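You operate a simulated robot arm through the tools that you are given. There is no shell and no other tool. Be economical: measure what you need, move in short steps, check, and stop when the job is done.

You are at the controls of a simulated two-armed robot. One attempt, no reset.

## Task
Wipe up the spill on the table top by the fridge with the tea towel and put it back.

Only the result counts: the job must be done as asked and must still hold three seconds after the hand-in. Knocking over, shifting, dropping, spilling or breaking anything else fails it. Flat cloth is picked up by pressing the open fingertips on it (5 to 10 N) and closing them slowly along it; thin cloth reads only 2 to 8 mm in the jaws.

## Robot
Two 6-joint arms with two-finger parallel grippers on one trunk, on a base that drives. Base frame: it is fixed to the floor where the robot stands at the start and does not move with it; the origin is under the middle of the robot, x ahead of it, y to its left, z up; the surface under the hand at the start is at about z = 720. Units: mm, rad, N and s.
The left shoulder is at the start at [-89, 177, 806], the right one opposite. With the tool pointing down near the work surface each hand reaches from about 100 to 720 mm from the robot's upright axis, wherever it stands, measured 20 degrees to its own side. Payload 1.57 kg a hand.
The tool frame of a hand sits at the grasp point between the pads (the TCP): z along the fingers, y along the line on which they close. The tips reach 30 mm beyond it. Largest opening 80 mm; finger width 17, thickness 12; the body of the gripper, 40 by 82 mm, starts 80 mm behind the TCP.
Orientation is told as [roll, pitch, yaw] about the base's x, y, z axes, in that order, counted from this pose: with the fingers straight down and closing along the base's y, the tool's x points along the base's -x, its y along +y and its z along -z.

## Interface
- The arms move only by the tool drive_tool. It takes "left_motion", "right_motion" or both (then of equal length, played together; a hand with none holds still); each is a list of rows, each a list of 6 numbers: the shift along the tool's x, y, z in mm, then the turn, a rotation vector about the tool's x, y, z in rad. In form: [[x, y, z, rx, ry, rz], ...]. A call has 1 to 10 rows; each row is the pose to reach, as a shift and turn from the pose commanded when the call began, along the tool's axes at that moment. "left_hand" and "right_hand" are, for a hand that has rows, the finger opening in mm, from 0 to 80, set as the call begins (left out, the last holds). A row lasts 0.2 s, in which the tool goes at most 50 mm and 0.15 rad; a call with a longer step from one row to the next is refused whole, and so is a gripper value outside its range. A pose out of reach is approached as far as the arm can. The call stops where the force on the tool passes 40 N (or 10 N more than at its start, if that is more) or the arm is blocked; 0.2 s more then pass. The fingers move at their own pace (about 72 mm/s each) and stop on an object; they squeeze with about 20 N. The grip force told is the motor's: it shows also when the fingers shut on nothing. Time passes only in rows, and 0.2 s behind the last, so rows that repeat a pose let the fingers close. It gives the time, the measured TCP pose, the force on the tool (base axes), the opening and the grip force at its end, in the units of the frame above (readings bear some noise), with the torque about the TCP (base axes, N m) and any sound that the robot's microphone picked up.
- Cameras (640 x 400 px; columns grow to the right, rows downward): "scene" is now at [38.6, -3.7, 1527.7]; the picture's right is [-0.05, -1.00, 0.00], its down [-0.76, 0.04, -0.65] and it looks along [0.65, -0.04, -0.76] (base axes); focal length 280 px, centre (320, 200). "left" rides on the left gripper at [72, 7, -122] in its tool frame; the picture's right is [-0.09, 1.00, 0.00], its down [-0.84, -0.08, -0.54] and it looks along [-0.54, -0.05, 0.84] (tool axes); focal length 238 px, centre (320, 200). "right" rides on the right gripper at [72, -7, -122] in its tool frame; the picture's right is [0.09, 1.00, 0.00], its down [-0.84, 0.08, -0.54] and it looks along [-0.54, 0.05, 0.84] (tool axes); focal length 238 px, centre (320, 200). There is no depth. A picture from a camera that has moved, and an enlarged one, comes with that camera's place and axes in the base frame and with its lens.
- capture(camera): a new picture of that camera. The clock stands still meanwhile.
- lift_body(by): slides the trunk up (or, below 0, down) by that many mm; the arms and the scene camera ride with it, the base frame stays. It gives what a move gives, with no picture.
- base_move(legs): drives the robot by 1 to 6 legs, each [ahead, left, turn to the left] in mm, mm and rad, along the robot's own axes; the way and the turn of a leg run together, so that a leg with both is an arc; at most 1500 mm and 3.142 rad a leg. The arms and the cameras ride along, it lands a little off, and it stops where it bumps. It gives what a move gives.
- aim_head(pan, tilt): turns the head with the scene camera to pan (to the left, within 2.496 rad either way) and tilt (down, from -0.506 to 1.204), counted from straight ahead of the robot. It gives what a move gives.
- inspect(camera, box): a new picture of the part [left, top, right, bottom] of that camera's present view, enlarged. The clock stands still meanwhile.
- job_done(): hands the job in; it is judged then, once.

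Work in short steps. Places have to be worked out from the pictures, the camera data and where the tool is seen: move nearer, look again, correct. Check each grasp and each placing, and mend what went wrong. You have 120 turns and 108 pictures in all, those below and enlarged ones among them. Open the grippers and draw the arms clear of the work before you hand the job in, unless the task says otherwise; then end with one line.

The tools are called after "Emit:" as a command line: name --argument value ..., lists and objects as JSON in quotes. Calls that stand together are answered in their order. drive_tool: Moves the arms, as the interface text tells. Its arguments: {"type":"object","properties":{"left_motion":{"type":"array","items":{"type":"array","items":{"type":"number"}}},"left_hand":{"type":"number"},"right_motion":{"type":"array","items":{"type":"array","items":{"type":"number"}}},"right_hand":{"type":"number"}},"required":[]} The other tools are called the same way: lift_body (by) slides the trunk up or down; base_move (legs) drives the base; aim_head (pan, tilt) turns the head that bears the scene camera; capture (camera) takes a picture; inspect (camera, box) takes an enlarged picture of a part of a camera's view; job_done () hands the job in.

At the start:

```text
time_s: 0.0
left_position: [394.9, 224.2, 956.2]
left_ee_rot: [-0.001, 0.001, 0.001]
left_contact_force: [0.0, 0.1, -0.5]
left_ft_torque: [0.02, 0.0, -0.01]
left_grip_width: 79.9
left_finger_force: 0.1
right_position: [439.4, -185.3, 999.0]
right_ee_rot: [-0.001, 0.0, -0.001]
right_contact_force: [-0.2, -0.3, 0.0]
right_ft_torque: [-0.02, -0.01, 0.05]
right_grip_width: 80.1
right_finger_force: 0.2
trunk travel left (down, up): [-250.0, 78.0]
robot x, y, heading: [0.6, 1.3, -0.004]
head pan, tilt: [-0.054, 0.867]
```

scene: 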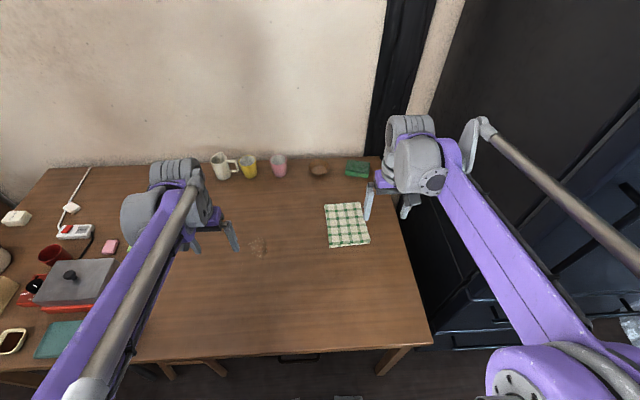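
right: 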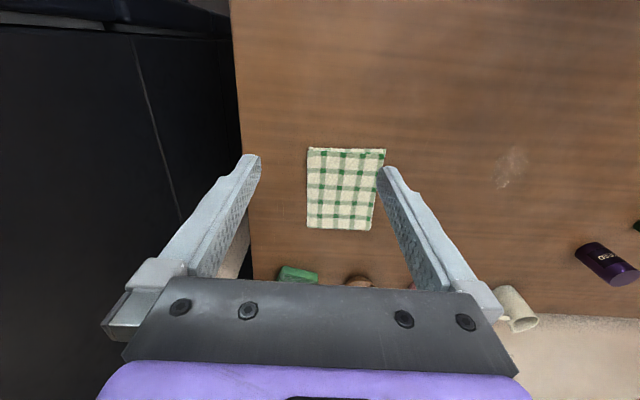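
left: 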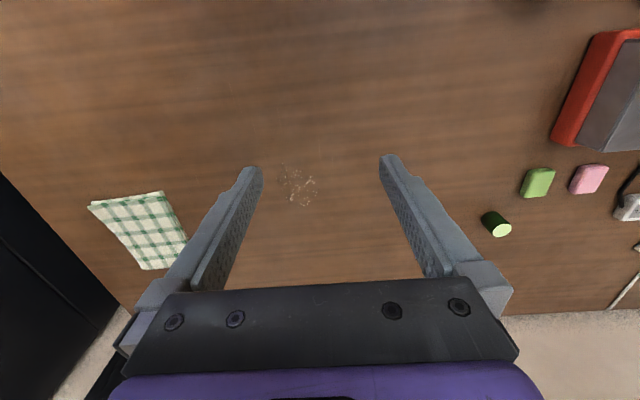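

I'll take a closer look at the spill and the towel first.

Emit:
inspect --camera "scene" --box '[210, 140, 410, 265]'

Emit:
inspect --camera "left" --box '[60, 120, 380, 320]'

Emit:
inspect --camera "right" --box '[270, 120, 430, 220]'

```text
3.20 times, centred on (310, 202) of scene
camera zoom: at [38.6, -3.7, 1527.7], right [-0.05, -1.0, 0.0], down [-0.76, 0.04, -0.65], along [0.65, -0.04, -0.76], focal length 895 px, centre (352, 192)
```

zoom: 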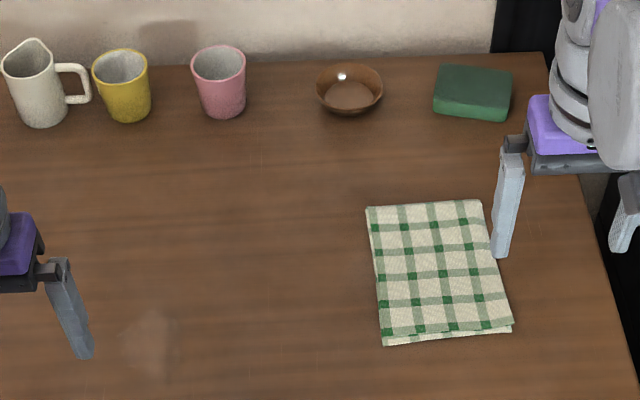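

```text
2.00 times, centred on (220, 220) of left
camera zoom: at [322.9, 230.2, 1077.5], right [0.09, 1.0, 0.0], down [0.84, -0.08, 0.54], along [0.54, -0.05, -0.84], focal length 477 px, centre (520, 160)
```

zoom: 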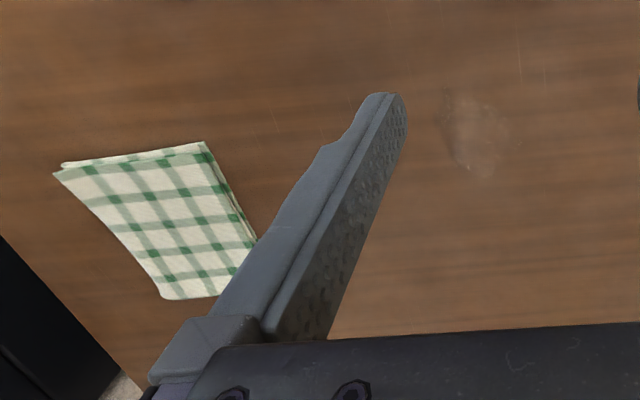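

```text
4.00 times, centred on (350, 170) of right
camera zoom: at [367.7, -191.4, 1120.7], right [-0.09, 1.0, 0.0], down [0.84, 0.08, 0.54], along [0.54, 0.05, -0.84], focal length 953 px, centre (200, 320)
```

zoom: 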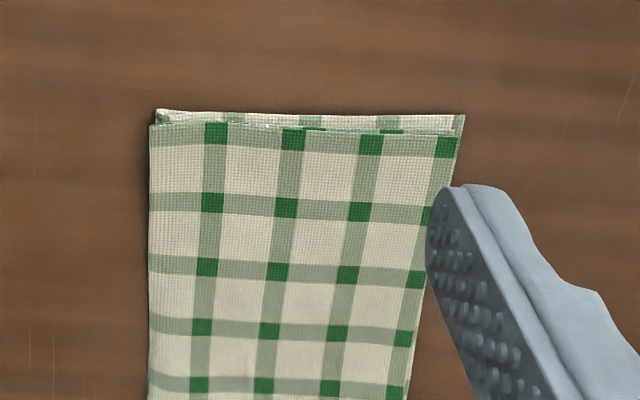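

The spill is a faint blotch about 80 mm across near (525, 174). The folded towel spans about x 520–710, y -205 to -62. I'll move the left arm aside and bring the right hand above the towel's centre.

Emit:
drive_tool --right_motion '[[-35, 10, 30, 0, 0, 0], [-70, 20, 60, 0, 0, 0], [-105, 30, 90, 0, 0, 0], [-140, 40, 120, 0, 0, 0], [-174, 50, 149, 0, 0, 0], [-174, 50, 149, 0, 0, 0]]' --left_motion '[[20, 30, -18, 0, 0, 0], [40, 60, -36, 0, 0, 0], [60, 90, -54, 0, 0, 0], [80, 120, -72, 0, 0, 0], [100, 150, -90, 0, 0, 0], [100, 150, -90, 0, 0, 0]]' --right_hand 50

Emit:
capture --camera "scene"

Emit:
capture --camera "right"

```text
time_s: 1.4
left_position: [294.5, 373.8, 1047.8]
left_ee_rot: [0.0, 0.0, -0.001]
left_contact_force: [0.1, 0.6, -0.6]
left_ft_torque: [0.05, 0.0, -0.04]
left_grip_width: 79.8
left_finger_force: 0.0
right_position: [612.0, -137.0, 848.1]
right_ee_rot: [0.0, 0.0, -0.001]
right_contact_force: [0.3, 0.6, 0.4]
right_ft_torque: [-0.01, -0.02, -0.02]
right_grip_width: 50.0
right_finger_force: 0.1
trunk travel left (down, up): [-250.0, 78.0]
robot x, y, heading: [-0.3, -0.2, 0.001]
head pan, tilt: [-0.054, 0.867]
```

```text
101 pictures are left
camera scene: at [37.9, -3.9, 1527.7], right [-0.05, -1.0, 0.0], down [-0.76, 0.04, -0.65], along [0.65, -0.04, -0.76], focal length 280 px, centre (320, 200)
```

scene: 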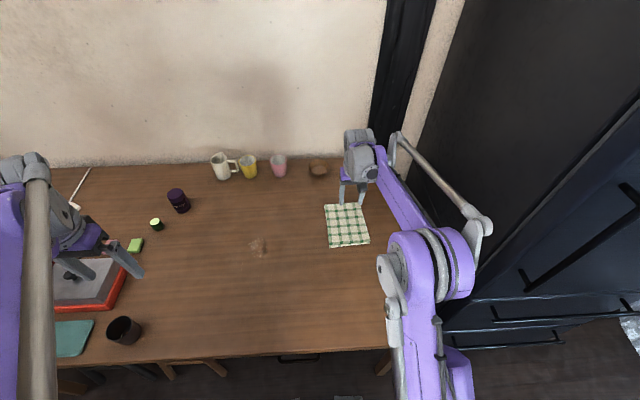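

```text
100 pictures are left
camera right: at [540.5, -142.7, 969.6], right [-0.09, 1.0, 0.0], down [0.84, 0.08, 0.54], along [0.54, 0.05, -0.84], focal length 238 px, centre (320, 200)
```

right: 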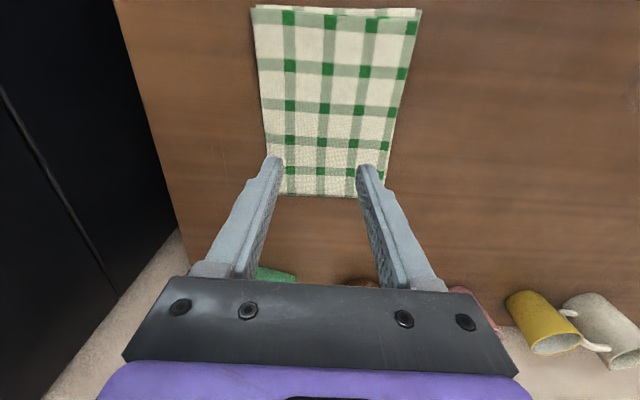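

The towel's centre works out at about (604, -128). I'll centre the hand on it, descend close, then press down in small steps.

Emit:
drive_tool --right_motion '[[7, 10, 40, 0, 0, 0], [7, 10, 80, 0, 0, 0], [7, 10, 84, 0, 0, 0], [7, 10, 86, 0, 0, 0], [7, 10, 88, 0, 0, 0]]'

Emit:
capture --camera "right"

```text
time_s: 2.6
left_position: [294.5, 373.6, 1047.5]
left_ee_rot: [-0.001, -0.001, 0.0]
left_contact_force: [0.4, -0.2, -0.1]
left_ft_torque: [0.0, 0.02, -0.02]
left_grip_width: 79.9
left_finger_force: 0.1
right_position: [606.7, -124.8, 761.9]
right_ee_rot: [0.0, 0.001, -0.001]
right_contact_force: [0.3, 0.7, -0.6]
right_ft_torque: [-0.02, 0.02, 0.04]
right_grip_width: 50.3
right_finger_force: 0.1
trunk travel left (down, up): [-250.0, 78.0]
robot x, y, heading: [-0.2, 2.4, 0.001]
head pan, tilt: [-0.054, 0.867]
```

```text
99 pictures are left
camera right: at [534.8, -131.3, 882.6], right [-0.09, 1.0, 0.0], down [0.84, 0.08, 0.54], along [0.54, 0.05, -0.84], focal length 238 px, centre (320, 200)
```

right: 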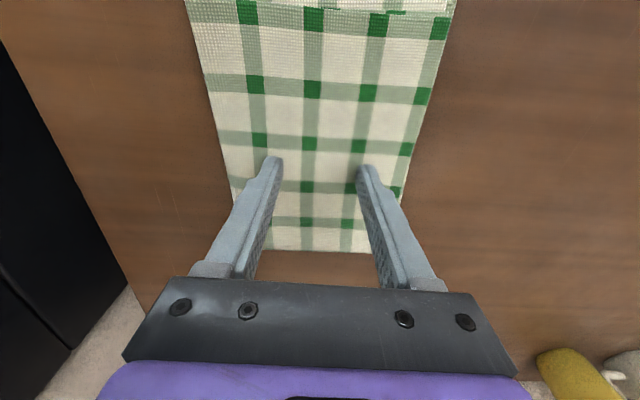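

I'm just above the cloth with no contact yet, so I'll press down in small steps.

Emit:
drive_tool --right_motion '[[0, -4, 2, 0, 0, 0], [0, -4, 4, 0, 0, 0], [0, -4, 6, 0, 0, 0], [0, -4, 7, 0, 0, 0]]'

```text
time_s: 3.6
left_position: [294.0, 373.8, 1047.7]
left_ee_rot: [0.001, 0.001, -0.002]
left_contact_force: [-0.4, -0.2, -0.1]
left_ft_torque: [0.0, -0.02, 0.01]
left_grip_width: 79.9
left_finger_force: 0.0
right_position: [607.6, -128.9, 754.9]
right_ee_rot: [0.0, 0.0, 0.0]
right_contact_force: [-0.1, 0.7, 0.2]
right_ft_torque: [0.0, 0.04, -0.02]
right_grip_width: 50.3
right_finger_force: 0.0
trunk travel left (down, up): [-250.0, 78.0]
robot x, y, heading: [-5.1, -3.1, 0.001]
head pan, tilt: [-0.054, 0.867]
```

No contact yet, so I'll keep lowering.

Emit:
drive_tool --right_motion '[[0, 0, 1, 0, 0, 0], [0, 0, 2, 0, 0, 0], [0, 0, 3, 0, 0, 0]]'

```text
time_s: 4.4
left_position: [293.5, 375.0, 1046.4]
left_ee_rot: [0.001, 0.0, 0.001]
left_contact_force: [0.0, 0.1, 0.2]
left_ft_torque: [-0.03, 0.0, 0.03]
left_grip_width: 80.2
left_finger_force: 0.1
right_position: [607.5, -127.6, 752.4]
right_ee_rot: [-0.001, 0.001, 0.001]
right_contact_force: [1.2, -0.3, 4.6]
right_ft_torque: [-0.07, -0.06, 0.01]
right_grip_width: 50.0
right_finger_force: 0.0
trunk travel left (down, up): [-250.0, 78.0]
robot x, y, heading: [2.3, 2.4, 0.002]
head pan, tilt: [-0.054, 0.867]
```

Contact reads 4.6 N. I'll add 1 mm and begin closing in small increments.

Emit:
drive_tool --right_motion '[[0, 0, 1, 0, 0, 0]]' --right_hand 44

Emit:
drive_tool --right_motion '[[0, 0, 0, 0, 0, 0]]' --right_hand 37

Emit:
drive_tool --right_motion '[[0, 0, 0, 0, 0, 0]]' --right_hand 30

Emit:
capture --camera "right"

```text
time_s: 4.8
left_position: [293.7, 373.0, 1048.4]
left_ee_rot: [0.001, -0.003, 0.0]
left_contact_force: [-0.8, -1.1, -0.3]
left_ft_torque: [-0.07, 0.0, 0.02]
left_grip_width: 79.9
left_finger_force: 0.0
right_position: [607.2, -129.1, 752.6]
right_ee_rot: [0.001, -0.003, -0.001]
right_contact_force: [2.1, -0.3, 14.7]
right_ft_torque: [-0.04, -0.01, -0.03]
right_grip_width: 41.9
right_finger_force: 0.0
trunk travel left (down, up): [-250.0, 78.0]
robot x, y, heading: [-3.6, 2.6, -0.004]
head pan, tilt: [-0.054, 0.867]
```

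```text
time_s: 5.2
left_position: [292.9, 374.3, 1048.4]
left_ee_rot: [0.0, -0.001, 0.0]
left_contact_force: [0.1, -0.5, 0.0]
left_ft_torque: [0.03, 0.04, 0.03]
left_grip_width: 80.1
left_finger_force: 0.1
right_position: [604.8, -128.5, 753.3]
right_ee_rot: [0.001, -0.002, 0.0]
right_contact_force: [1.5, 0.1, 17.6]
right_ft_torque: [0.01, -0.06, -0.01]
right_grip_width: 34.8
right_finger_force: 0.1
trunk travel left (down, up): [-250.0, 78.0]
robot x, y, heading: [-0.9, -4.0, -0.004]
head pan, tilt: [-0.054, 0.867]
```

```text
time_s: 5.6
left_position: [293.3, 373.1, 1048.7]
left_ee_rot: [0.0, -0.002, 0.0]
left_contact_force: [0.2, 0.8, 0.5]
left_ft_torque: [-0.01, 0.02, -0.02]
left_grip_width: 79.8
left_finger_force: 0.1
right_position: [607.4, -128.7, 752.2]
right_ee_rot: [0.0, -0.004, 0.0]
right_contact_force: [0.7, -0.2, 19.4]
right_ft_torque: [0.0, 0.03, -0.01]
right_grip_width: 28.2
right_finger_force: 0.1
trunk travel left (down, up): [-250.0, 78.0]
robot x, y, heading: [4.9, -0.8, 0.002]
head pan, tilt: [-0.054, 0.867]
```

```text
98 pictures are left
camera right: at [533.5, -134.7, 873.9], right [-0.09, 1.0, 0.0], down [0.84, 0.08, 0.54], along [0.54, 0.05, -0.84], focal length 238 px, centre (320, 200)
```

right: 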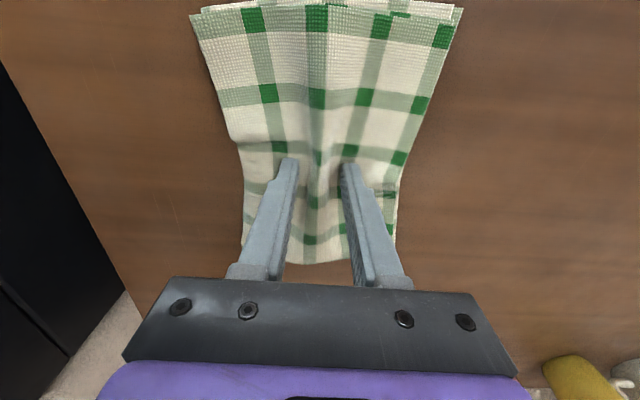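

The cloth is gathering between the fingers. I'll ease up by 1 mm since the force is too high, and keep closing.

Emit:
drive_tool --right_motion '[[0, 0, -1, 0, 0, 0]]' --right_hand 22

Emit:
drive_tool --right_motion '[[0, 0, 0, 0, 0, 0]]' --right_hand 15

Emit:
drive_tool --right_motion '[[0, 0, 0, 0, 0, 0]]' --right_hand 8

Emit:
drive_tool --right_motion '[[0, 0, 0, 0, 0, 0], [0, 0, 0, 0, 0, 0]]' --right_hand 0

Emit:
capture --camera "right"

```text
time_s: 6.0
left_position: [293.5, 374.4, 1047.7]
left_ee_rot: [0.0, -0.003, -0.001]
left_contact_force: [-0.4, -0.6, 0.6]
left_ft_torque: [0.0, 0.01, 0.0]
left_grip_width: 79.9
left_finger_force: 0.0
right_position: [606.0, -128.0, 753.1]
right_ee_rot: [0.0, -0.001, 0.0]
right_contact_force: [-3.4, 0.6, 13.8]
right_ft_torque: [0.02, 0.06, -0.02]
right_grip_width: 22.6
right_finger_force: 0.0
trunk travel left (down, up): [-250.0, 78.0]
robot x, y, heading: [-1.4, 0.7, 0.003]
head pan, tilt: [-0.054, 0.867]
```

```text
time_s: 6.4
left_position: [294.0, 374.0, 1047.2]
left_ee_rot: [0.0, -0.003, -0.002]
left_contact_force: [-0.9, 0.5, -0.6]
left_ft_torque: [-0.02, 0.03, 0.04]
left_grip_width: 79.8
left_finger_force: 0.1
right_position: [607.1, -127.5, 752.8]
right_ee_rot: [0.0, 0.001, 0.0]
right_contact_force: [-1.0, -0.2, 12.9]
right_ft_torque: [0.0, 0.06, 0.01]
right_grip_width: 15.6
right_finger_force: 3.2
trunk travel left (down, up): [-250.0, 78.0]
robot x, y, heading: [-1.5, 1.1, -0.0]
head pan, tilt: [-0.054, 0.867]
```

```text
time_s: 6.8
left_position: [293.0, 373.3, 1047.2]
left_ee_rot: [0.001, -0.002, -0.001]
left_contact_force: [-0.4, -0.5, 0.3]
left_ft_torque: [-0.03, -0.03, -0.01]
left_grip_width: 80.0
left_finger_force: 0.0
right_position: [606.7, -127.3, 751.5]
right_ee_rot: [-0.001, -0.001, -0.001]
right_contact_force: [-0.9, -0.5, 14.3]
right_ft_torque: [-0.06, -0.05, 0.02]
right_grip_width: 8.6
right_finger_force: 3.3
trunk travel left (down, up): [-250.0, 78.0]
robot x, y, heading: [2.4, -1.5, 0.004]
head pan, tilt: [-0.054, 0.867]
```

```text
time_s: 7.4
left_position: [292.4, 373.4, 1047.3]
left_ee_rot: [0.0, -0.002, 0.001]
left_contact_force: [0.5, 0.3, 0.1]
left_ft_torque: [-0.01, -0.01, -0.01]
left_grip_width: 79.8
left_finger_force: 0.1
right_position: [605.9, -129.4, 754.2]
right_ee_rot: [0.0, -0.001, 0.001]
right_contact_force: [0.7, -3.2, 14.6]
right_ft_torque: [-0.08, -0.1, -0.04]
right_grip_width: 5.7
right_finger_force: 19.8
trunk travel left (down, up): [-250.0, 78.0]
robot x, y, heading: [-3.2, -0.1, 0.001]
head pan, tilt: [-0.054, 0.867]
```

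```text
97 pictures are left
camera right: at [534.4, -135.3, 874.4], right [-0.09, 1.0, 0.0], down [0.84, 0.08, 0.54], along [0.54, 0.05, -0.84], focal length 238 px, centre (320, 200)
```

right: 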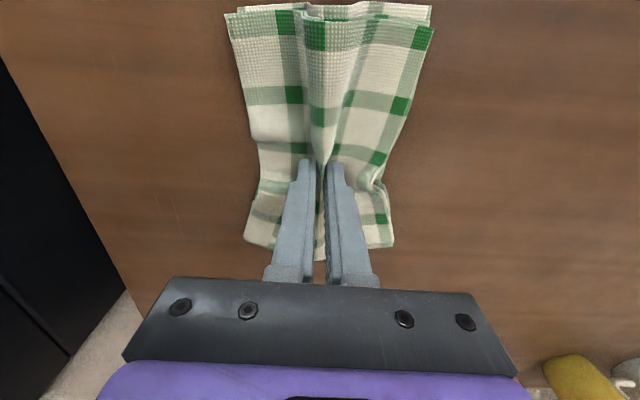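

The jaws hold 5.7 mm of cloth at 19.8 N. I'll lift and check.

Emit:
drive_tool --right_motion '[[0, 0, -20, 0, 0, 0], [0, 0, -40, 0, 0, 0], [0, 0, -60, 0, 0, 0], [0, 0, -80, 0, 0, 0], [0, 0, -100, 0, 0, 0]]'

Emit:
capture --camera "right"

Emit:
inspect --camera "scene" --box '[210, 140, 410, 265]'

```text
time_s: 8.6
left_position: [293.9, 374.9, 1048.2]
left_ee_rot: [0.0, -0.001, -0.001]
left_contact_force: [0.0, 0.6, -0.1]
left_ft_torque: [-0.02, 0.02, 0.0]
left_grip_width: 80.2
left_finger_force: 0.0
right_position: [605.0, -128.0, 852.2]
right_ee_rot: [0.002, 0.0, 0.0]
right_contact_force: [0.3, 0.5, 0.3]
right_ft_torque: [0.0, 0.0, 0.01]
right_grip_width: 5.2
right_finger_force: 19.8
trunk travel left (down, up): [-250.0, 78.0]
robot x, y, heading: [1.8, -1.6, 0.0]
head pan, tilt: [-0.054, 0.867]
```

```text
96 pictures are left
camera right: at [533.3, -134.7, 974.3], right [-0.09, 1.0, 0.0], down [0.84, 0.08, 0.54], along [0.54, 0.05, -0.84], focal length 238 px, centre (320, 200)
```

right: 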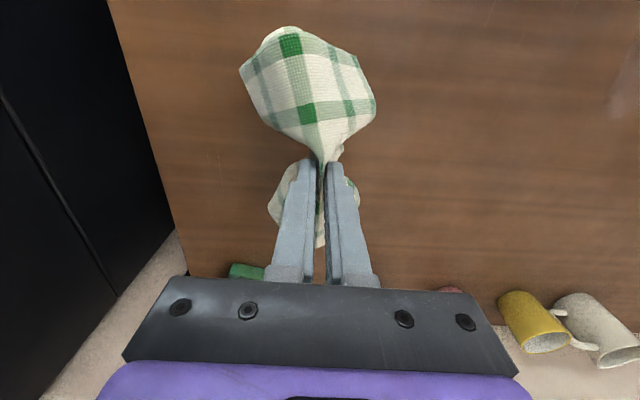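

```text
3.20 times, centred on (310, 202) of scene
camera zoom: at [38.3, -3.7, 1527.7], right [-0.05, -1.0, 0.0], down [-0.76, 0.04, -0.65], along [0.65, -0.04, -0.76], focal length 895 px, centre (352, 192)
```

zoom: 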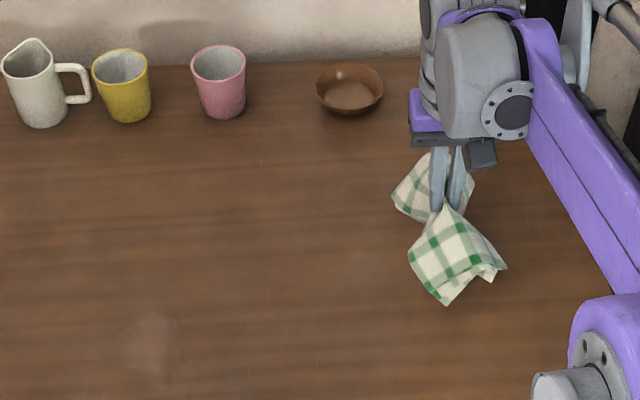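

The whole towel is off the table and held. I'll carry it to just short of the spill.

Emit:
drive_tool --right_motion '[[10, 32, 0, 0, 0, 0], [20, 64, 0, 0, 0, 0], [30, 96, 0, 0, 0, 0], [40, 128, 0, 0, 0, 0], [50, 160, 0, 0, 0, 0], [60, 192, 0, 0, 0, 0], [70, 224, 0, 0, 0, 0], [80, 250, 0, 0, 0, 0], [80, 250, 0, 0, 0, 0]]'

Emit:
capture --camera "right"

Emit:
capture --camera "scene"

```text
time_s: 10.6
left_position: [293.8, 373.5, 1047.3]
left_ee_rot: [0.0, 0.001, 0.0]
left_contact_force: [0.2, 0.7, -0.8]
left_ft_torque: [0.01, 0.0, -0.02]
left_grip_width: 79.9
left_finger_force: 0.1
right_position: [524.9, 121.5, 851.3]
right_ee_rot: [0.0, 0.0, 0.0]
right_contact_force: [-0.1, -0.1, -0.3]
right_ft_torque: [0.0, -0.05, -0.01]
right_grip_width: 5.4
right_finger_force: 20.0
trunk travel left (down, up): [-250.0, 78.0]
robot x, y, heading: [0.3, -2.0, -0.004]
head pan, tilt: [-0.054, 0.867]
```

```text
94 pictures are left
camera right: at [452.4, 114.8, 972.5], right [-0.09, 1.0, 0.0], down [0.84, 0.08, 0.54], along [0.54, 0.05, -0.84], focal length 238 px, centre (320, 200)
```

right: 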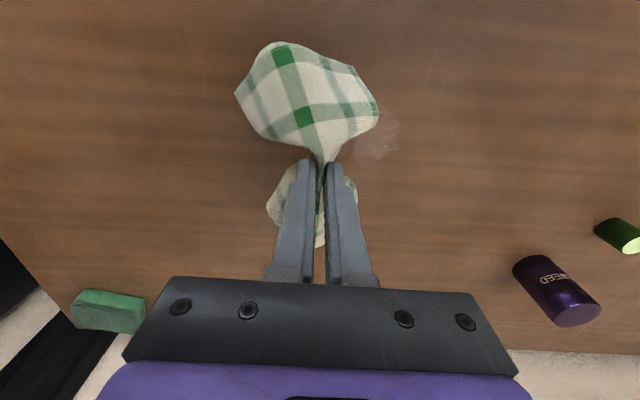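

```text
93 pictures are left
camera scene: at [38.7, -4.1, 1527.7], right [-0.05, -1.0, 0.0], down [-0.76, 0.04, -0.65], along [0.65, -0.04, -0.76], focal length 280 px, centre (320, 200)
```

scene: 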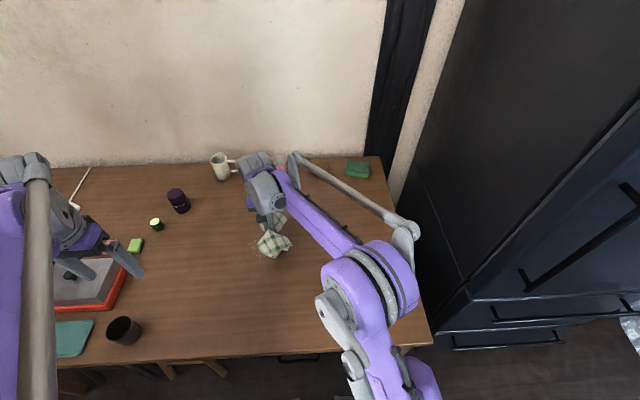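

The spill is confirmed centred near (525, 175). I'll lower the cloth at its edge until I feel light pressure.

Emit:
drive_tool --right_motion '[[0, 0, 30, 0, 0, 0], [0, 0, 60, 0, 0, 0], [0, 0, 80, 0, 0, 0], [0, 0, 90, 0, 0, 0], [0, 0, 95, 0, 0, 0], [0, 0, 97, 0, 0, 0]]'

Emit:
capture --camera "right"

```text
time_s: 12.0
left_position: [294.0, 373.6, 1047.8]
left_ee_rot: [-0.001, -0.002, 0.0]
left_contact_force: [0.5, -0.5, 0.5]
left_ft_torque: [-0.03, 0.0, 0.0]
left_grip_width: 80.2
left_finger_force: 0.1
right_position: [526.0, 119.5, 754.3]
right_ee_rot: [0.002, -0.001, -0.001]
right_contact_force: [2.2, -0.9, 14.2]
right_ft_torque: [-0.09, -0.03, -0.04]
right_grip_width: 5.2
right_finger_force: 19.8
trunk travel left (down, up): [-250.0, 78.0]
robot x, y, heading: [-3.6, -1.6, -0.002]
head pan, tilt: [-0.054, 0.867]
```

```text
92 pictures are left
camera right: at [453.8, 113.0, 876.0], right [-0.09, 1.0, 0.0], down [0.84, 0.08, 0.54], along [0.54, 0.05, -0.84], focal length 238 px, centre (320, 200)
```

right: 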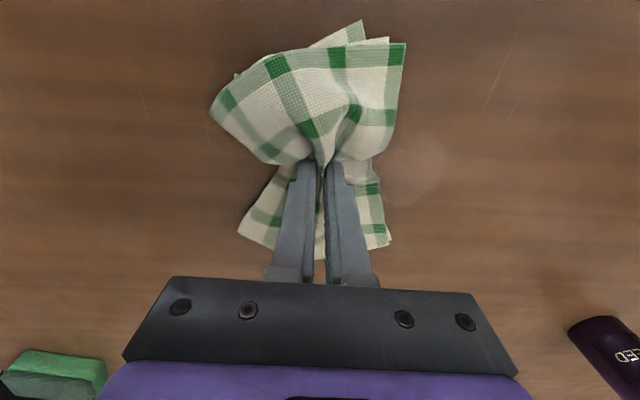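

Pressing at about 14 N. Now I'll wipe across the spill and back along another line.

Emit:
drive_tool --right_motion '[[0, 22, 0, 0, 0, 0], [0, 44, 0, 0, 0, 0], [0, 66, 0, 0, 0, 0], [0, 88, 0, 0, 0, 0], [0, 108, 0, 0, 0, 0], [-22, 100, 0, 0, 0, 0], [-22, 76, 0, 0, 0, 0], [-22, 52, 0, 0, 0, 0], [-22, 28, 0, 0, 0, 0], [-22, 10, 0, 0, 0, 0]]'

Emit:
capture --camera "right"

```text
time_s: 14.2
left_position: [295.2, 374.0, 1049.1]
left_ee_rot: [0.001, 0.0, 0.0]
left_contact_force: [0.8, -0.1, 0.7]
left_ft_torque: [-0.01, 0.01, 0.0]
left_grip_width: 79.8
left_finger_force: 0.0
right_position: [548.3, 128.2, 755.9]
right_ee_rot: [0.0, 0.0, -0.001]
right_contact_force: [0.1, 0.7, 1.1]
right_ft_torque: [0.03, -0.01, 0.0]
right_grip_width: 5.3
right_finger_force: 20.1
trunk travel left (down, up): [-250.0, 78.0]
robot x, y, heading: [1.0, 2.1, 0.004]
head pan, tilt: [-0.054, 0.867]
```

```text
91 pictures are left
camera right: at [477.0, 122.2, 877.6], right [-0.09, 1.0, 0.0], down [0.84, 0.08, 0.54], along [0.54, 0.05, -0.84], focal length 238 px, centre (320, 200)
```

right: 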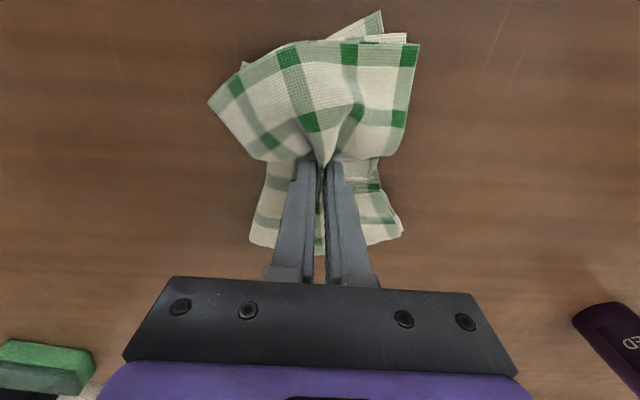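

The visible part already looks cleaned, but the pressure has fallen to 1 N. I'll press 2 mm more and run further lines.

Emit:
drive_tool --right_motion '[[0, 0, 2, 0, 0, 0], [0, 25, 2, 0, 0, 0], [0, 50, 2, 0, 0, 0], [0, 75, 2, 0, 0, 0], [0, 95, 2, 0, 0, 0], [20, 95, 2, 0, 0, 0], [22, 70, 2, 0, 0, 0], [22, 45, 2, 0, 0, 0], [22, 20, 2, 0, 0, 0], [22, 0, 2, 0, 0, 0]]'

Emit:
drive_tool --right_motion '[[22, 0, 0, 0, 0, 0], [22, 25, 0, 0, 0, 0], [22, 50, 0, 0, 0, 0], [22, 75, 0, 0, 0, 0], [22, 95, 0, 0, 0, 0], [42, 95, 0, 0, 0, 0], [42, 70, 0, 0, 0, 0], [42, 45, 0, 0, 0, 0], [42, 20, 0, 0, 0, 0], [42, 0, 0, 0, 0, 0]]'

Emit:
capture --camera "right"

```text
time_s: 16.4
left_position: [293.4, 374.7, 1047.5]
left_ee_rot: [-0.001, 0.0, 0.001]
left_contact_force: [-0.4, 0.2, 0.4]
left_ft_torque: [0.0, 0.03, -0.02]
left_grip_width: 80.0
left_finger_force: 0.1
right_position: [525.8, 131.1, 754.9]
right_ee_rot: [-0.002, 0.003, 0.0]
right_contact_force: [-1.5, 5.9, 15.4]
right_ft_torque: [0.2, 0.03, -0.02]
right_grip_width: 5.4
right_finger_force: 20.6
trunk travel left (down, up): [-250.0, 78.0]
robot x, y, heading: [4.6, -1.9, 0.002]
head pan, tilt: [-0.054, 0.867]
```

```text
time_s: 18.6
left_position: [293.8, 374.1, 1048.5]
left_ee_rot: [0.0, 0.0, -0.002]
left_contact_force: [-1.1, -0.2, -0.1]
left_ft_torque: [0.04, 0.0, 0.02]
left_grip_width: 80.0
left_finger_force: 0.1
right_position: [482.8, 132.8, 755.3]
right_ee_rot: [0.0, 0.001, -0.001]
right_contact_force: [1.1, 2.7, 6.2]
right_ft_torque: [0.06, -0.02, -0.01]
right_grip_width: 5.2
right_finger_force: 19.8
trunk travel left (down, up): [-250.0, 78.0]
robot x, y, heading: [2.4, 3.3, 0.0]
head pan, tilt: [-0.054, 0.867]
```

```text
90 pictures are left
camera right: at [410.7, 126.0, 875.7], right [-0.09, 1.0, 0.0], down [0.84, 0.08, 0.54], along [0.54, 0.05, -0.84], focal length 238 px, centre (320, 200)
```

right: 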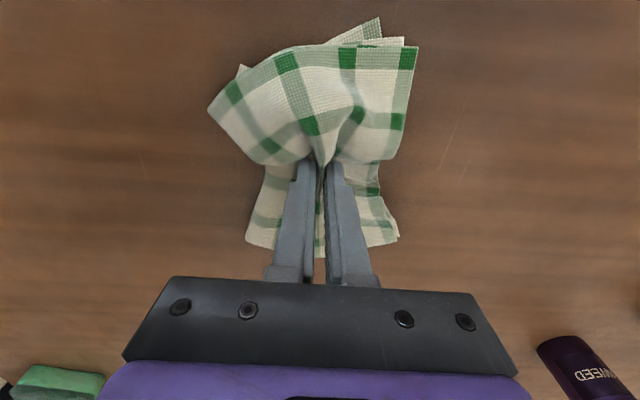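

No residue shows. I'll lift and carry the towel back above its place, then look at the table.

Emit:
drive_tool --right_motion '[[0, 0, -45, 0, 0, 0], [0, 0, -90, 0, 0, 0], [-20, -40, -97, 0, 0, 0], [-40, -80, -97, 0, 0, 0], [-60, -120, -97, 0, 0, 0], [-80, -160, -97, 0, 0, 0], [-100, -200, -97, 0, 0, 0], [-115, -235, -97, 0, 0, 0], [-122, -260, -97, 0, 0, 0], [-122, -260, -97, 0, 0, 0]]'

Emit:
inspect --camera "scene" --box '[200, 190, 360, 290]'

Emit:
capture --camera "right"

Emit:
capture --camera "left"

```text
time_s: 20.8
left_position: [293.2, 372.9, 1047.0]
left_ee_rot: [0.0, 0.001, 0.0]
left_contact_force: [-0.3, 0.6, 0.5]
left_ft_torque: [0.02, 0.0, 0.0]
left_grip_width: 79.7
left_finger_force: 0.0
right_position: [607.5, -129.2, 849.3]
right_ee_rot: [0.0, 0.0, -0.001]
right_contact_force: [-0.3, 0.5, -0.4]
right_ft_torque: [-0.01, 0.02, -0.01]
right_grip_width: 5.2
right_finger_force: 20.0
trunk travel left (down, up): [-250.0, 78.0]
robot x, y, heading: [0.2, 0.2, -0.0]
head pan, tilt: [-0.054, 0.867]
```

```text
4.00 times, centred on (280, 240) of scene
camera zoom: at [38.5, -3.4, 1527.7], right [-0.05, -1.0, 0.0], down [-0.76, 0.04, -0.65], along [0.65, -0.04, -0.76], focal length 1119 px, centre (480, 40)
```

zoom: 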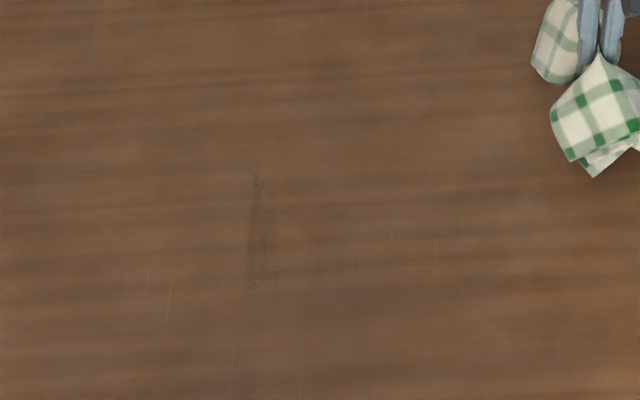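

```text
88 pictures are left
camera right: at [535.2, -136.1, 971.2], right [-0.09, 1.0, 0.0], down [0.84, 0.08, 0.54], along [0.54, 0.05, -0.84], focal length 238 px, centre (320, 200)
```

right: 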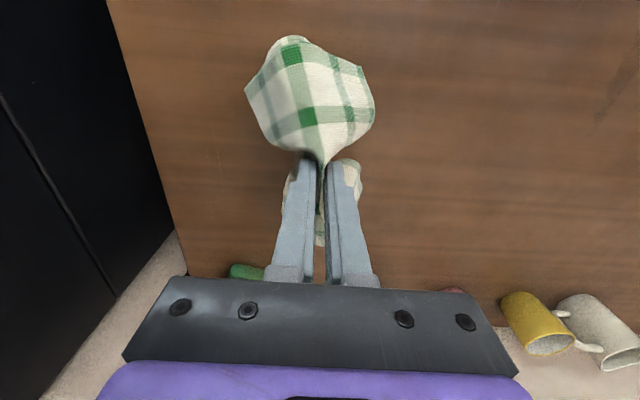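

```text
87 pictures are left
camera left: at [222.1, 379.6, 1168.7], right [0.09, 1.0, 0.0], down [0.84, -0.08, 0.54], along [0.54, -0.05, -0.84], focal length 238 px, centre (320, 200)
```

left: 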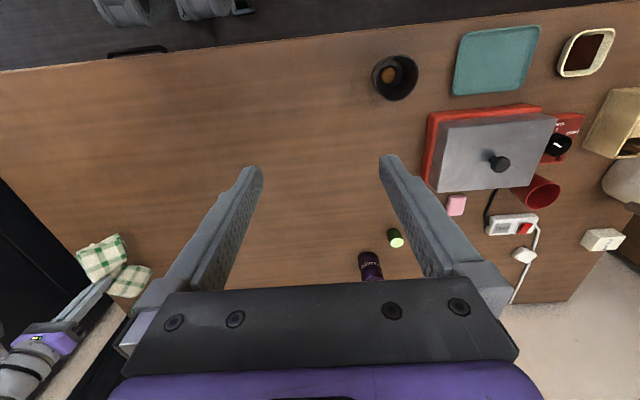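

A thin streak remains near y≈148, x≈480–595. I'll zoom in on it.

Emit:
inspect --camera "scene" --box '[240, 220, 296, 270]'

Emit:
inspect --camera "left" --box '[60, 120, 280, 260]'

Emit:
inspect --camera "right" --box '[480, 20, 640, 180]'

```text
8.00 times, centred on (268, 245) of scene
camera zoom: at [38.5, -3.4, 1527.7], right [-0.05, -1.0, 0.0], down [-0.76, 0.04, -0.65], along [0.65, -0.04, -0.76], focal length 2238 px, centre (736, -160)
```

zoom: 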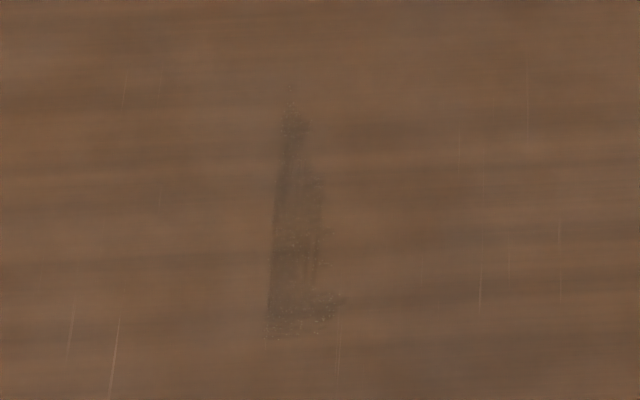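

```text
2.86 times, centred on (170, 190) of left
camera zoom: at [222.1, 379.6, 1168.7], right [0.09, 1.0, 0.0], down [0.84, -0.08, 0.54], along [0.54, -0.05, -0.84], focal length 681 px, centre (749, 229)
```

zoom: 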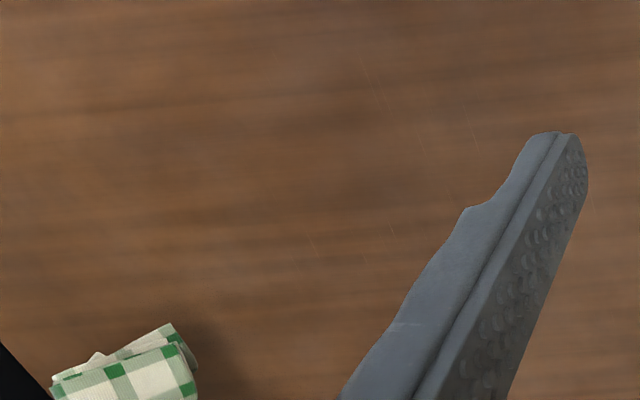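

```text
2.50 times, centred on (560, 100) of right
camera zoom: at [535.2, -136.1, 971.2], right [-0.09, 1.0, 0.0], down [0.84, 0.08, 0.54], along [0.54, 0.05, -0.84], focal length 596 px, centre (-280, 450)
```

zoom: 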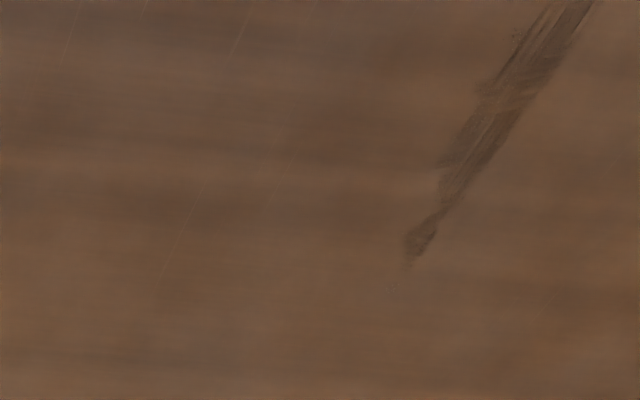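

A residual strip runs along x at about y 143–155. I'll go back and wipe along it, using overlapping strokes past both sides.

Emit:
drive_tool --right_motion '[[2, 35, 0, 0, 0, 0], [4, 75, 0, 0, 0, 0], [6, 115, 0, 0, 0, 0], [8, 155, 0, 0, 0, 0], [10, 195, 0, 0, 0, 0], [12, 235, 0, 0, 0, 0], [15, 277, 0, 0, 0, 0], [15, 277, 40, 0, 0, 0], [15, 277, 80, 0, 0, 0], [15, 277, 92, 0, 0, 0]]'

Emit:
drive_tool --right_motion '[[0, 0, 3, 0, 0, 0]]'

```text
time_s: 23.0
left_position: [293.8, 373.6, 1046.5]
left_ee_rot: [0.0, 0.0, -0.001]
left_contact_force: [-0.7, 1.4, 0.0]
left_ft_torque: [-0.01, -0.05, 0.0]
left_grip_width: 80.1
left_finger_force: 0.0
right_position: [593.3, 147.0, 759.5]
right_ee_rot: [-0.002, 0.0, 0.001]
right_contact_force: [2.1, -0.9, 4.7]
right_ft_torque: [0.06, -0.06, 0.0]
right_grip_width: 5.5
right_finger_force: 19.6
trunk travel left (down, up): [-250.0, 78.0]
robot x, y, heading: [0.5, -0.7, 0.002]
head pan, tilt: [-0.054, 0.867]
```

```text
time_s: 23.4
left_position: [293.3, 374.2, 1046.7]
left_ee_rot: [0.001, -0.002, 0.0]
left_contact_force: [0.8, 0.4, -0.5]
left_ft_torque: [0.0, -0.04, -0.03]
left_grip_width: 80.2
left_finger_force: 0.0
right_position: [591.3, 147.4, 755.8]
right_ee_rot: [-0.001, 0.0, -0.001]
right_contact_force: [6.4, -0.5, 19.8]
right_ft_torque: [0.04, -0.21, 0.01]
right_grip_width: 5.5
right_finger_force: 20.6
trunk travel left (down, up): [-250.0, 78.0]
robot x, y, heading: [-2.9, -0.8, -0.005]
head pan, tilt: [-0.054, 0.867]
```

Pressure is good. Stroking toward the robot, with a return line at y≈160 and another at y≈135.

Emit:
drive_tool --right_motion '[[25, 0, 0, 0, 0, 0], [50, 0, 0, 0, 0, 0], [75, 0, 0, 0, 0, 0], [100, 0, 0, 0, 0, 0], [130, 0, 0, 0, 0, 0], [125, 13, 0, 0, 0, 0], [100, 13, 0, 0, 0, 0], [70, 13, 0, 0, 0, 0], [40, 13, 0, 0, 0, 0], [0, 13, 0, 0, 0, 0]]'

Emit:
drive_tool --right_motion '[[0, -25, 0, 0, 0, 0], [30, -25, 0, 0, 0, 0], [60, -25, 0, 0, 0, 0], [90, -25, 0, 0, 0, 0], [130, -25, 0, 0, 0, 0], [130, -12, 0, 0, 0, 0], [95, -12, 0, 0, 0, 0], [65, -12, 0, 0, 0, 0], [30, -12, 0, 0, 0, 0], [0, -12, 0, 0, 0, 0]]'

Emit:
drive_tool --right_motion '[[0, 0, -45, 0, 0, 0], [0, 0, -95, 0, 0, 0], [-3, -45, -95, 0, 0, 0], [-6, -90, -95, 0, 0, 0], [-9, -135, -95, 0, 0, 0], [-12, -180, -95, 0, 0, 0], [-14, -225, -95, 0, 0, 0], [-15, -265, -95, 0, 0, 0], [-15, -275, -95, 0, 0, 0]]'

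Emit:
inspect --camera "scene" --box '[210, 190, 338, 270]'

Emit:
capture --camera "right"

```text
time_s: 24.3
left_position: [293.3, 373.2, 1047.6]
left_ee_rot: [0.001, -0.002, 0.0]
left_contact_force: [-0.4, -0.1, 0.5]
left_ft_torque: [0.02, -0.02, -0.02]
left_grip_width: 79.9
left_finger_force: 0.0
right_position: [514.7, 147.0, 755.9]
right_ee_rot: [0.0, -0.006, 0.001]
right_contact_force: [2.7, -1.3, 22.5]
right_ft_torque: [-0.09, -0.15, -0.01]
right_grip_width: 5.5
right_finger_force: 19.4
trunk travel left (down, up): [-250.0, 78.0]
robot x, y, heading: [-1.9, 3.0, -0.007]
head pan, tilt: [-0.054, 0.867]
stopped in row 4 (right hand): the force on the tool passed its limit at 41 N (the readings are from after the stop); the commanded pose is now the measured one
```

```text
time_s: 24.9
left_position: [293.0, 373.0, 1047.3]
left_ee_rot: [-0.001, -0.001, -0.001]
left_contact_force: [0.8, 0.2, 0.5]
left_ft_torque: [-0.04, 0.03, -0.01]
left_grip_width: 79.7
left_finger_force: 0.2
right_position: [493.1, 121.1, 754.9]
right_ee_rot: [-0.002, -0.008, -0.002]
right_contact_force: [2.9, -1.1, 22.9]
right_ft_torque: [-0.1, -0.07, 0.01]
right_grip_width: 5.5
right_finger_force: 20.3
trunk travel left (down, up): [-250.0, 78.0]
robot x, y, heading: [1.9, 0.5, -0.006]
head pan, tilt: [-0.054, 0.867]
stopped in row 3 (right hand): the force on the tool passed its limit at 43 N (the readings are from after the stop); the commanded pose is now the measured one
```

```text
time_s: 26.9
left_position: [295.6, 375.0, 1047.4]
left_ee_rot: [0.0, 0.0, -0.001]
left_contact_force: [-1.0, 0.8, 0.2]
left_ft_torque: [0.03, -0.03, 0.02]
left_grip_width: 79.9
left_finger_force: 0.1
right_position: [507.2, -153.8, 849.6]
right_ee_rot: [-0.003, -0.004, -0.003]
right_contact_force: [0.0, -1.3, -0.9]
right_ft_torque: [-0.02, -0.01, -0.01]
right_grip_width: 5.6
right_finger_force: 20.3
trunk travel left (down, up): [-250.0, 78.0]
robot x, y, heading: [1.2, -0.7, 0.004]
head pan, tilt: [-0.054, 0.867]
```

```text
5.00 times, centred on (274, 230) of scene
camera zoom: at [38.9, -3.4, 1527.7], right [-0.05, -1.0, 0.0], down [-0.76, 0.04, -0.65], along [0.65, -0.04, -0.76], focal length 1399 px, centre (550, 50)
```

zoom: 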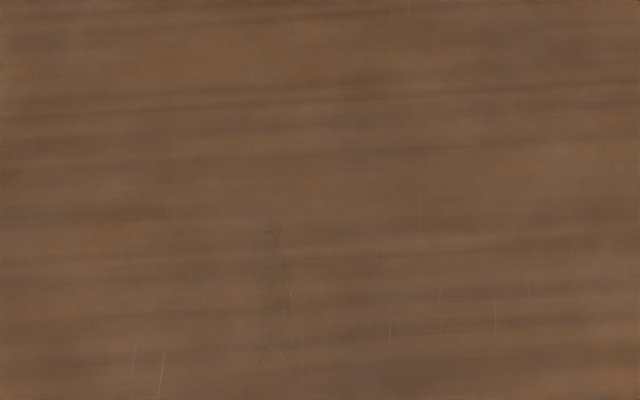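

```text
82 pictures are left
camera right: at [434.8, -160.1, 970.0], right [-0.09, 1.0, 0.0], down [0.83, 0.08, 0.55], along [0.54, 0.05, -0.84], focal length 238 px, centre (320, 200)
```

right: 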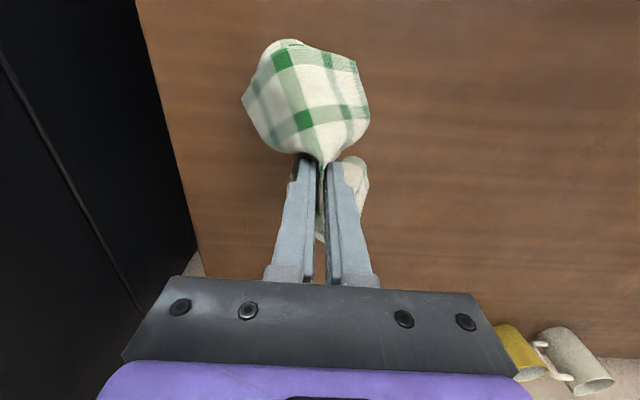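

Only faint traces are left along y≈148, x 480–577. I'll do another pass from the near end with lighter pressure.

Emit:
drive_tool --right_motion '[[5, 40, 0, 0, 0, 0], [10, 80, 0, 0, 0, 0], [15, 120, 0, 0, 0, 0], [20, 160, 0, 0, 0, 0], [25, 200, 0, 0, 0, 0], [30, 240, 0, 0, 0, 0], [43, 280, 0, 0, 0, 0], [43, 302, 35, 0, 0, 0], [43, 302, 75, 0, 0, 0], [43, 302, 91, 0, 0, 0]]'

Emit:
drive_tool --right_motion '[[0, 0, 2, 0, 0, 0]]'

```text
time_s: 29.1
left_position: [294.3, 373.3, 1047.5]
left_ee_rot: [0.002, 0.001, 0.0]
left_contact_force: [-0.1, -0.1, 0.6]
left_ft_torque: [-0.04, 0.03, 0.0]
left_grip_width: 80.0
left_finger_force: 0.0
right_position: [463.4, 148.1, 758.1]
right_ee_rot: [-0.002, -0.007, -0.001]
right_contact_force: [0.3, -0.6, 9.6]
right_ft_torque: [0.0, -0.03, 0.01]
right_grip_width: 5.3
right_finger_force: 19.8
trunk travel left (down, up): [-250.0, 78.0]
robot x, y, heading: [2.8, 2.2, -0.0]
head pan, tilt: [-0.054, 0.867]
```

```text
time_s: 29.5
left_position: [293.8, 374.2, 1048.7]
left_ee_rot: [-0.001, -0.003, 0.002]
left_contact_force: [0.1, 0.1, 0.4]
left_ft_torque: [0.01, -0.04, -0.01]
left_grip_width: 80.1
left_finger_force: 0.1
right_position: [463.2, 148.0, 757.2]
right_ee_rot: [0.001, -0.006, -0.001]
right_contact_force: [-0.3, -1.3, 20.0]
right_ft_torque: [-0.04, -0.09, -0.03]
right_grip_width: 5.4
right_finger_force: 20.2
trunk travel left (down, up): [-250.0, 78.0]
robot x, y, heading: [-3.6, -2.9, 0.006]
head pan, tilt: [-0.054, 0.867]
```

Emit:
drive_tool --right_motion '[[-20, 4, 0, 0, 0, 0], [-40, -4, 0, 0, 0, 0], [-60, 4, 0, 0, 0, 0], [-80, -4, 0, 0, 0, 0], [-105, 4, 0, 0, 0, 0], [-130, 0, 0, 0, 0, 0]]'

```text
time_s: 30.9
left_position: [294.6, 374.4, 1047.6]
left_ee_rot: [0.0, -0.001, -0.001]
left_contact_force: [0.4, -0.8, 0.5]
left_ft_torque: [0.02, 0.01, 0.02]
left_grip_width: 80.0
left_finger_force: 0.0
right_position: [596.1, 145.1, 757.9]
right_ee_rot: [-0.001, -0.007, -0.003]
right_contact_force: [-3.0, 1.7, 7.5]
right_ft_torque: [0.05, 0.08, 0.03]
right_grip_width: 5.1
right_finger_force: 19.6
trunk travel left (down, up): [-250.0, 78.0]
robot x, y, heading: [-0.4, -1.9, 0.001]
head pan, tilt: [-0.054, 0.867]
```

The outward stroke went cleanly. Now back toward the robot at y≈142, then out again, at light pressure.

Emit:
drive_tool --right_motion '[[25, -5, 0, 0, 0, 0], [50, -5, -0.5, 0, 0, 0], [75, -5, -1, 0, 0, 0], [100, -5, -1.5, 0, 0, 0], [130, -5, -2, 0, 0, 0], [130, 10, -2, 0, 0, 0], [100, 8, 0, 0, 0, 0], [70, 8, 0, 0, 0, 0], [40, 8, 0, 0, 0, 0], [10, 8, 0, 0, 0, 0]]'

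Emit:
capture --camera "right"

```text
time_s: 33.1
left_position: [294.1, 373.9, 1047.4]
left_ee_rot: [0.001, 0.001, 0.002]
left_contact_force: [-0.7, -0.7, 0.6]
left_ft_torque: [0.0, 0.01, 0.01]
left_grip_width: 80.1
left_finger_force: 0.0
right_position: [586.7, 152.4, 756.1]
right_ee_rot: [0.0, -0.007, -0.001]
right_contact_force: [-2.3, -0.7, 6.5]
right_ft_torque: [0.0, 0.07, -0.02]
right_grip_width: 5.2
right_finger_force: 19.8
trunk travel left (down, up): [-250.0, 78.0]
robot x, y, heading: [0.8, -0.7, 0.0]
head pan, tilt: [-0.054, 0.867]
```

```text
81 pictures are left
camera right: at [513.3, 148.1, 877.3], right [-0.09, 1.0, 0.0], down [0.83, 0.08, 0.55], along [0.54, 0.05, -0.84], focal length 238 px, centre (320, 200)
```

right: 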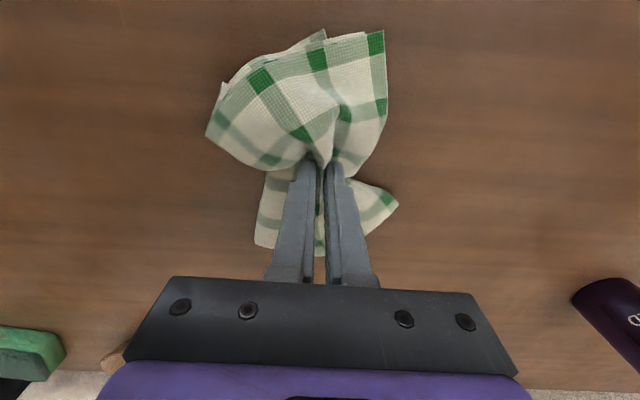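

Lifting and returning above the towel's original place, then checking the table again.

Emit:
drive_tool --right_motion '[[0, 0, -45, 0, 0, 0], [0, 0, -90, 0, 0, 0], [-3, -40, -94, 0, 0, 0], [-6, -80, -94, 0, 0, 0], [-9, -120, -94, 0, 0, 0], [-12, -160, -94, 0, 0, 0], [-14, -200, -94, 0, 0, 0], [-16, -240, -94, 0, 0, 0], [-18, -280, -94, 0, 0, 0], [-18, -280, -94, 0, 0, 0]]'

Emit:
inspect --camera "scene" --box '[225, 210, 305, 270]'

Emit:
inspect --camera "right" --box '[480, 0, 640, 180]'

Emit:
inspect --camera "scene" --box '[210, 140, 410, 265]'

```text
time_s: 35.3
left_position: [295.1, 374.2, 1047.0]
left_ee_rot: [0.0, 0.001, -0.002]
left_contact_force: [-0.4, 0.6, 0.5]
left_ft_torque: [-0.02, 0.03, 0.01]
left_grip_width: 79.9
left_finger_force: 0.1
right_position: [604.1, -121.5, 850.8]
right_ee_rot: [-0.001, -0.006, -0.002]
right_contact_force: [0.4, -0.2, -0.3]
right_ft_torque: [0.01, 0.0, 0.01]
right_grip_width: 5.4
right_finger_force: 20.3
trunk travel left (down, up): [-250.0, 78.0]
robot x, y, heading: [-1.1, -3.1, 0.0]
head pan, tilt: [-0.054, 0.867]
```

```text
6.67 times, centred on (265, 240) of scene
camera zoom: at [38.8, -3.0, 1527.7], right [-0.05, -1.0, 0.0], down [-0.76, 0.04, -0.65], along [0.65, -0.04, -0.76], focal length 1865 px, centre (687, -67)
```

zoom: 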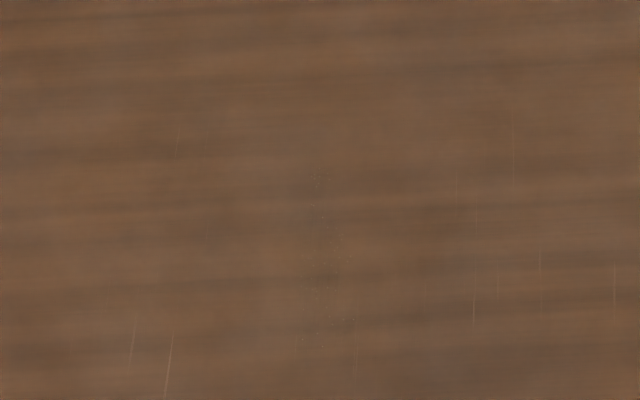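

```text
2.22 times, centred on (560, 90) of right
camera zoom: at [530.6, -128.8, 971.3], right [-0.09, 1.0, 0.0], down [0.83, 0.08, 0.55], along [0.54, 0.05, -0.84], focal length 530 px, centre (-213, 444)
```

zoom: 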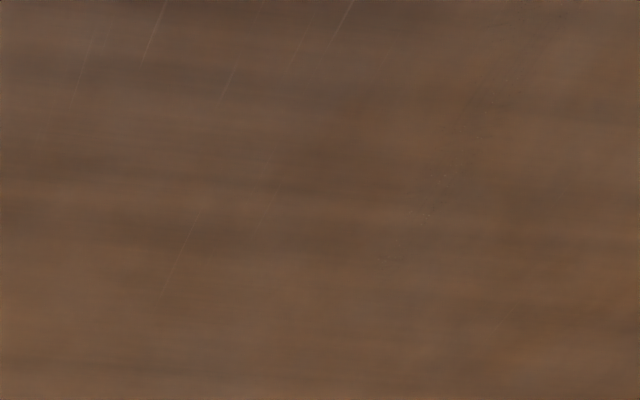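

```text
3.20 times, centred on (310, 202) of scene
camera zoom: at [38.8, -3.0, 1527.7], right [-0.05, -1.0, 0.0], down [-0.76, 0.04, -0.65], along [0.65, -0.04, -0.76], focal length 895 px, centre (352, 192)
```

zoom: 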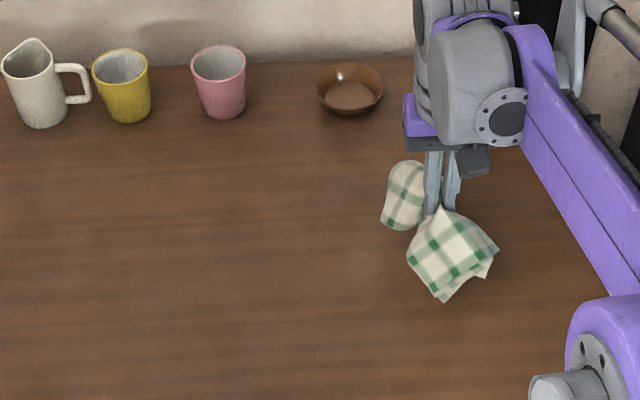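

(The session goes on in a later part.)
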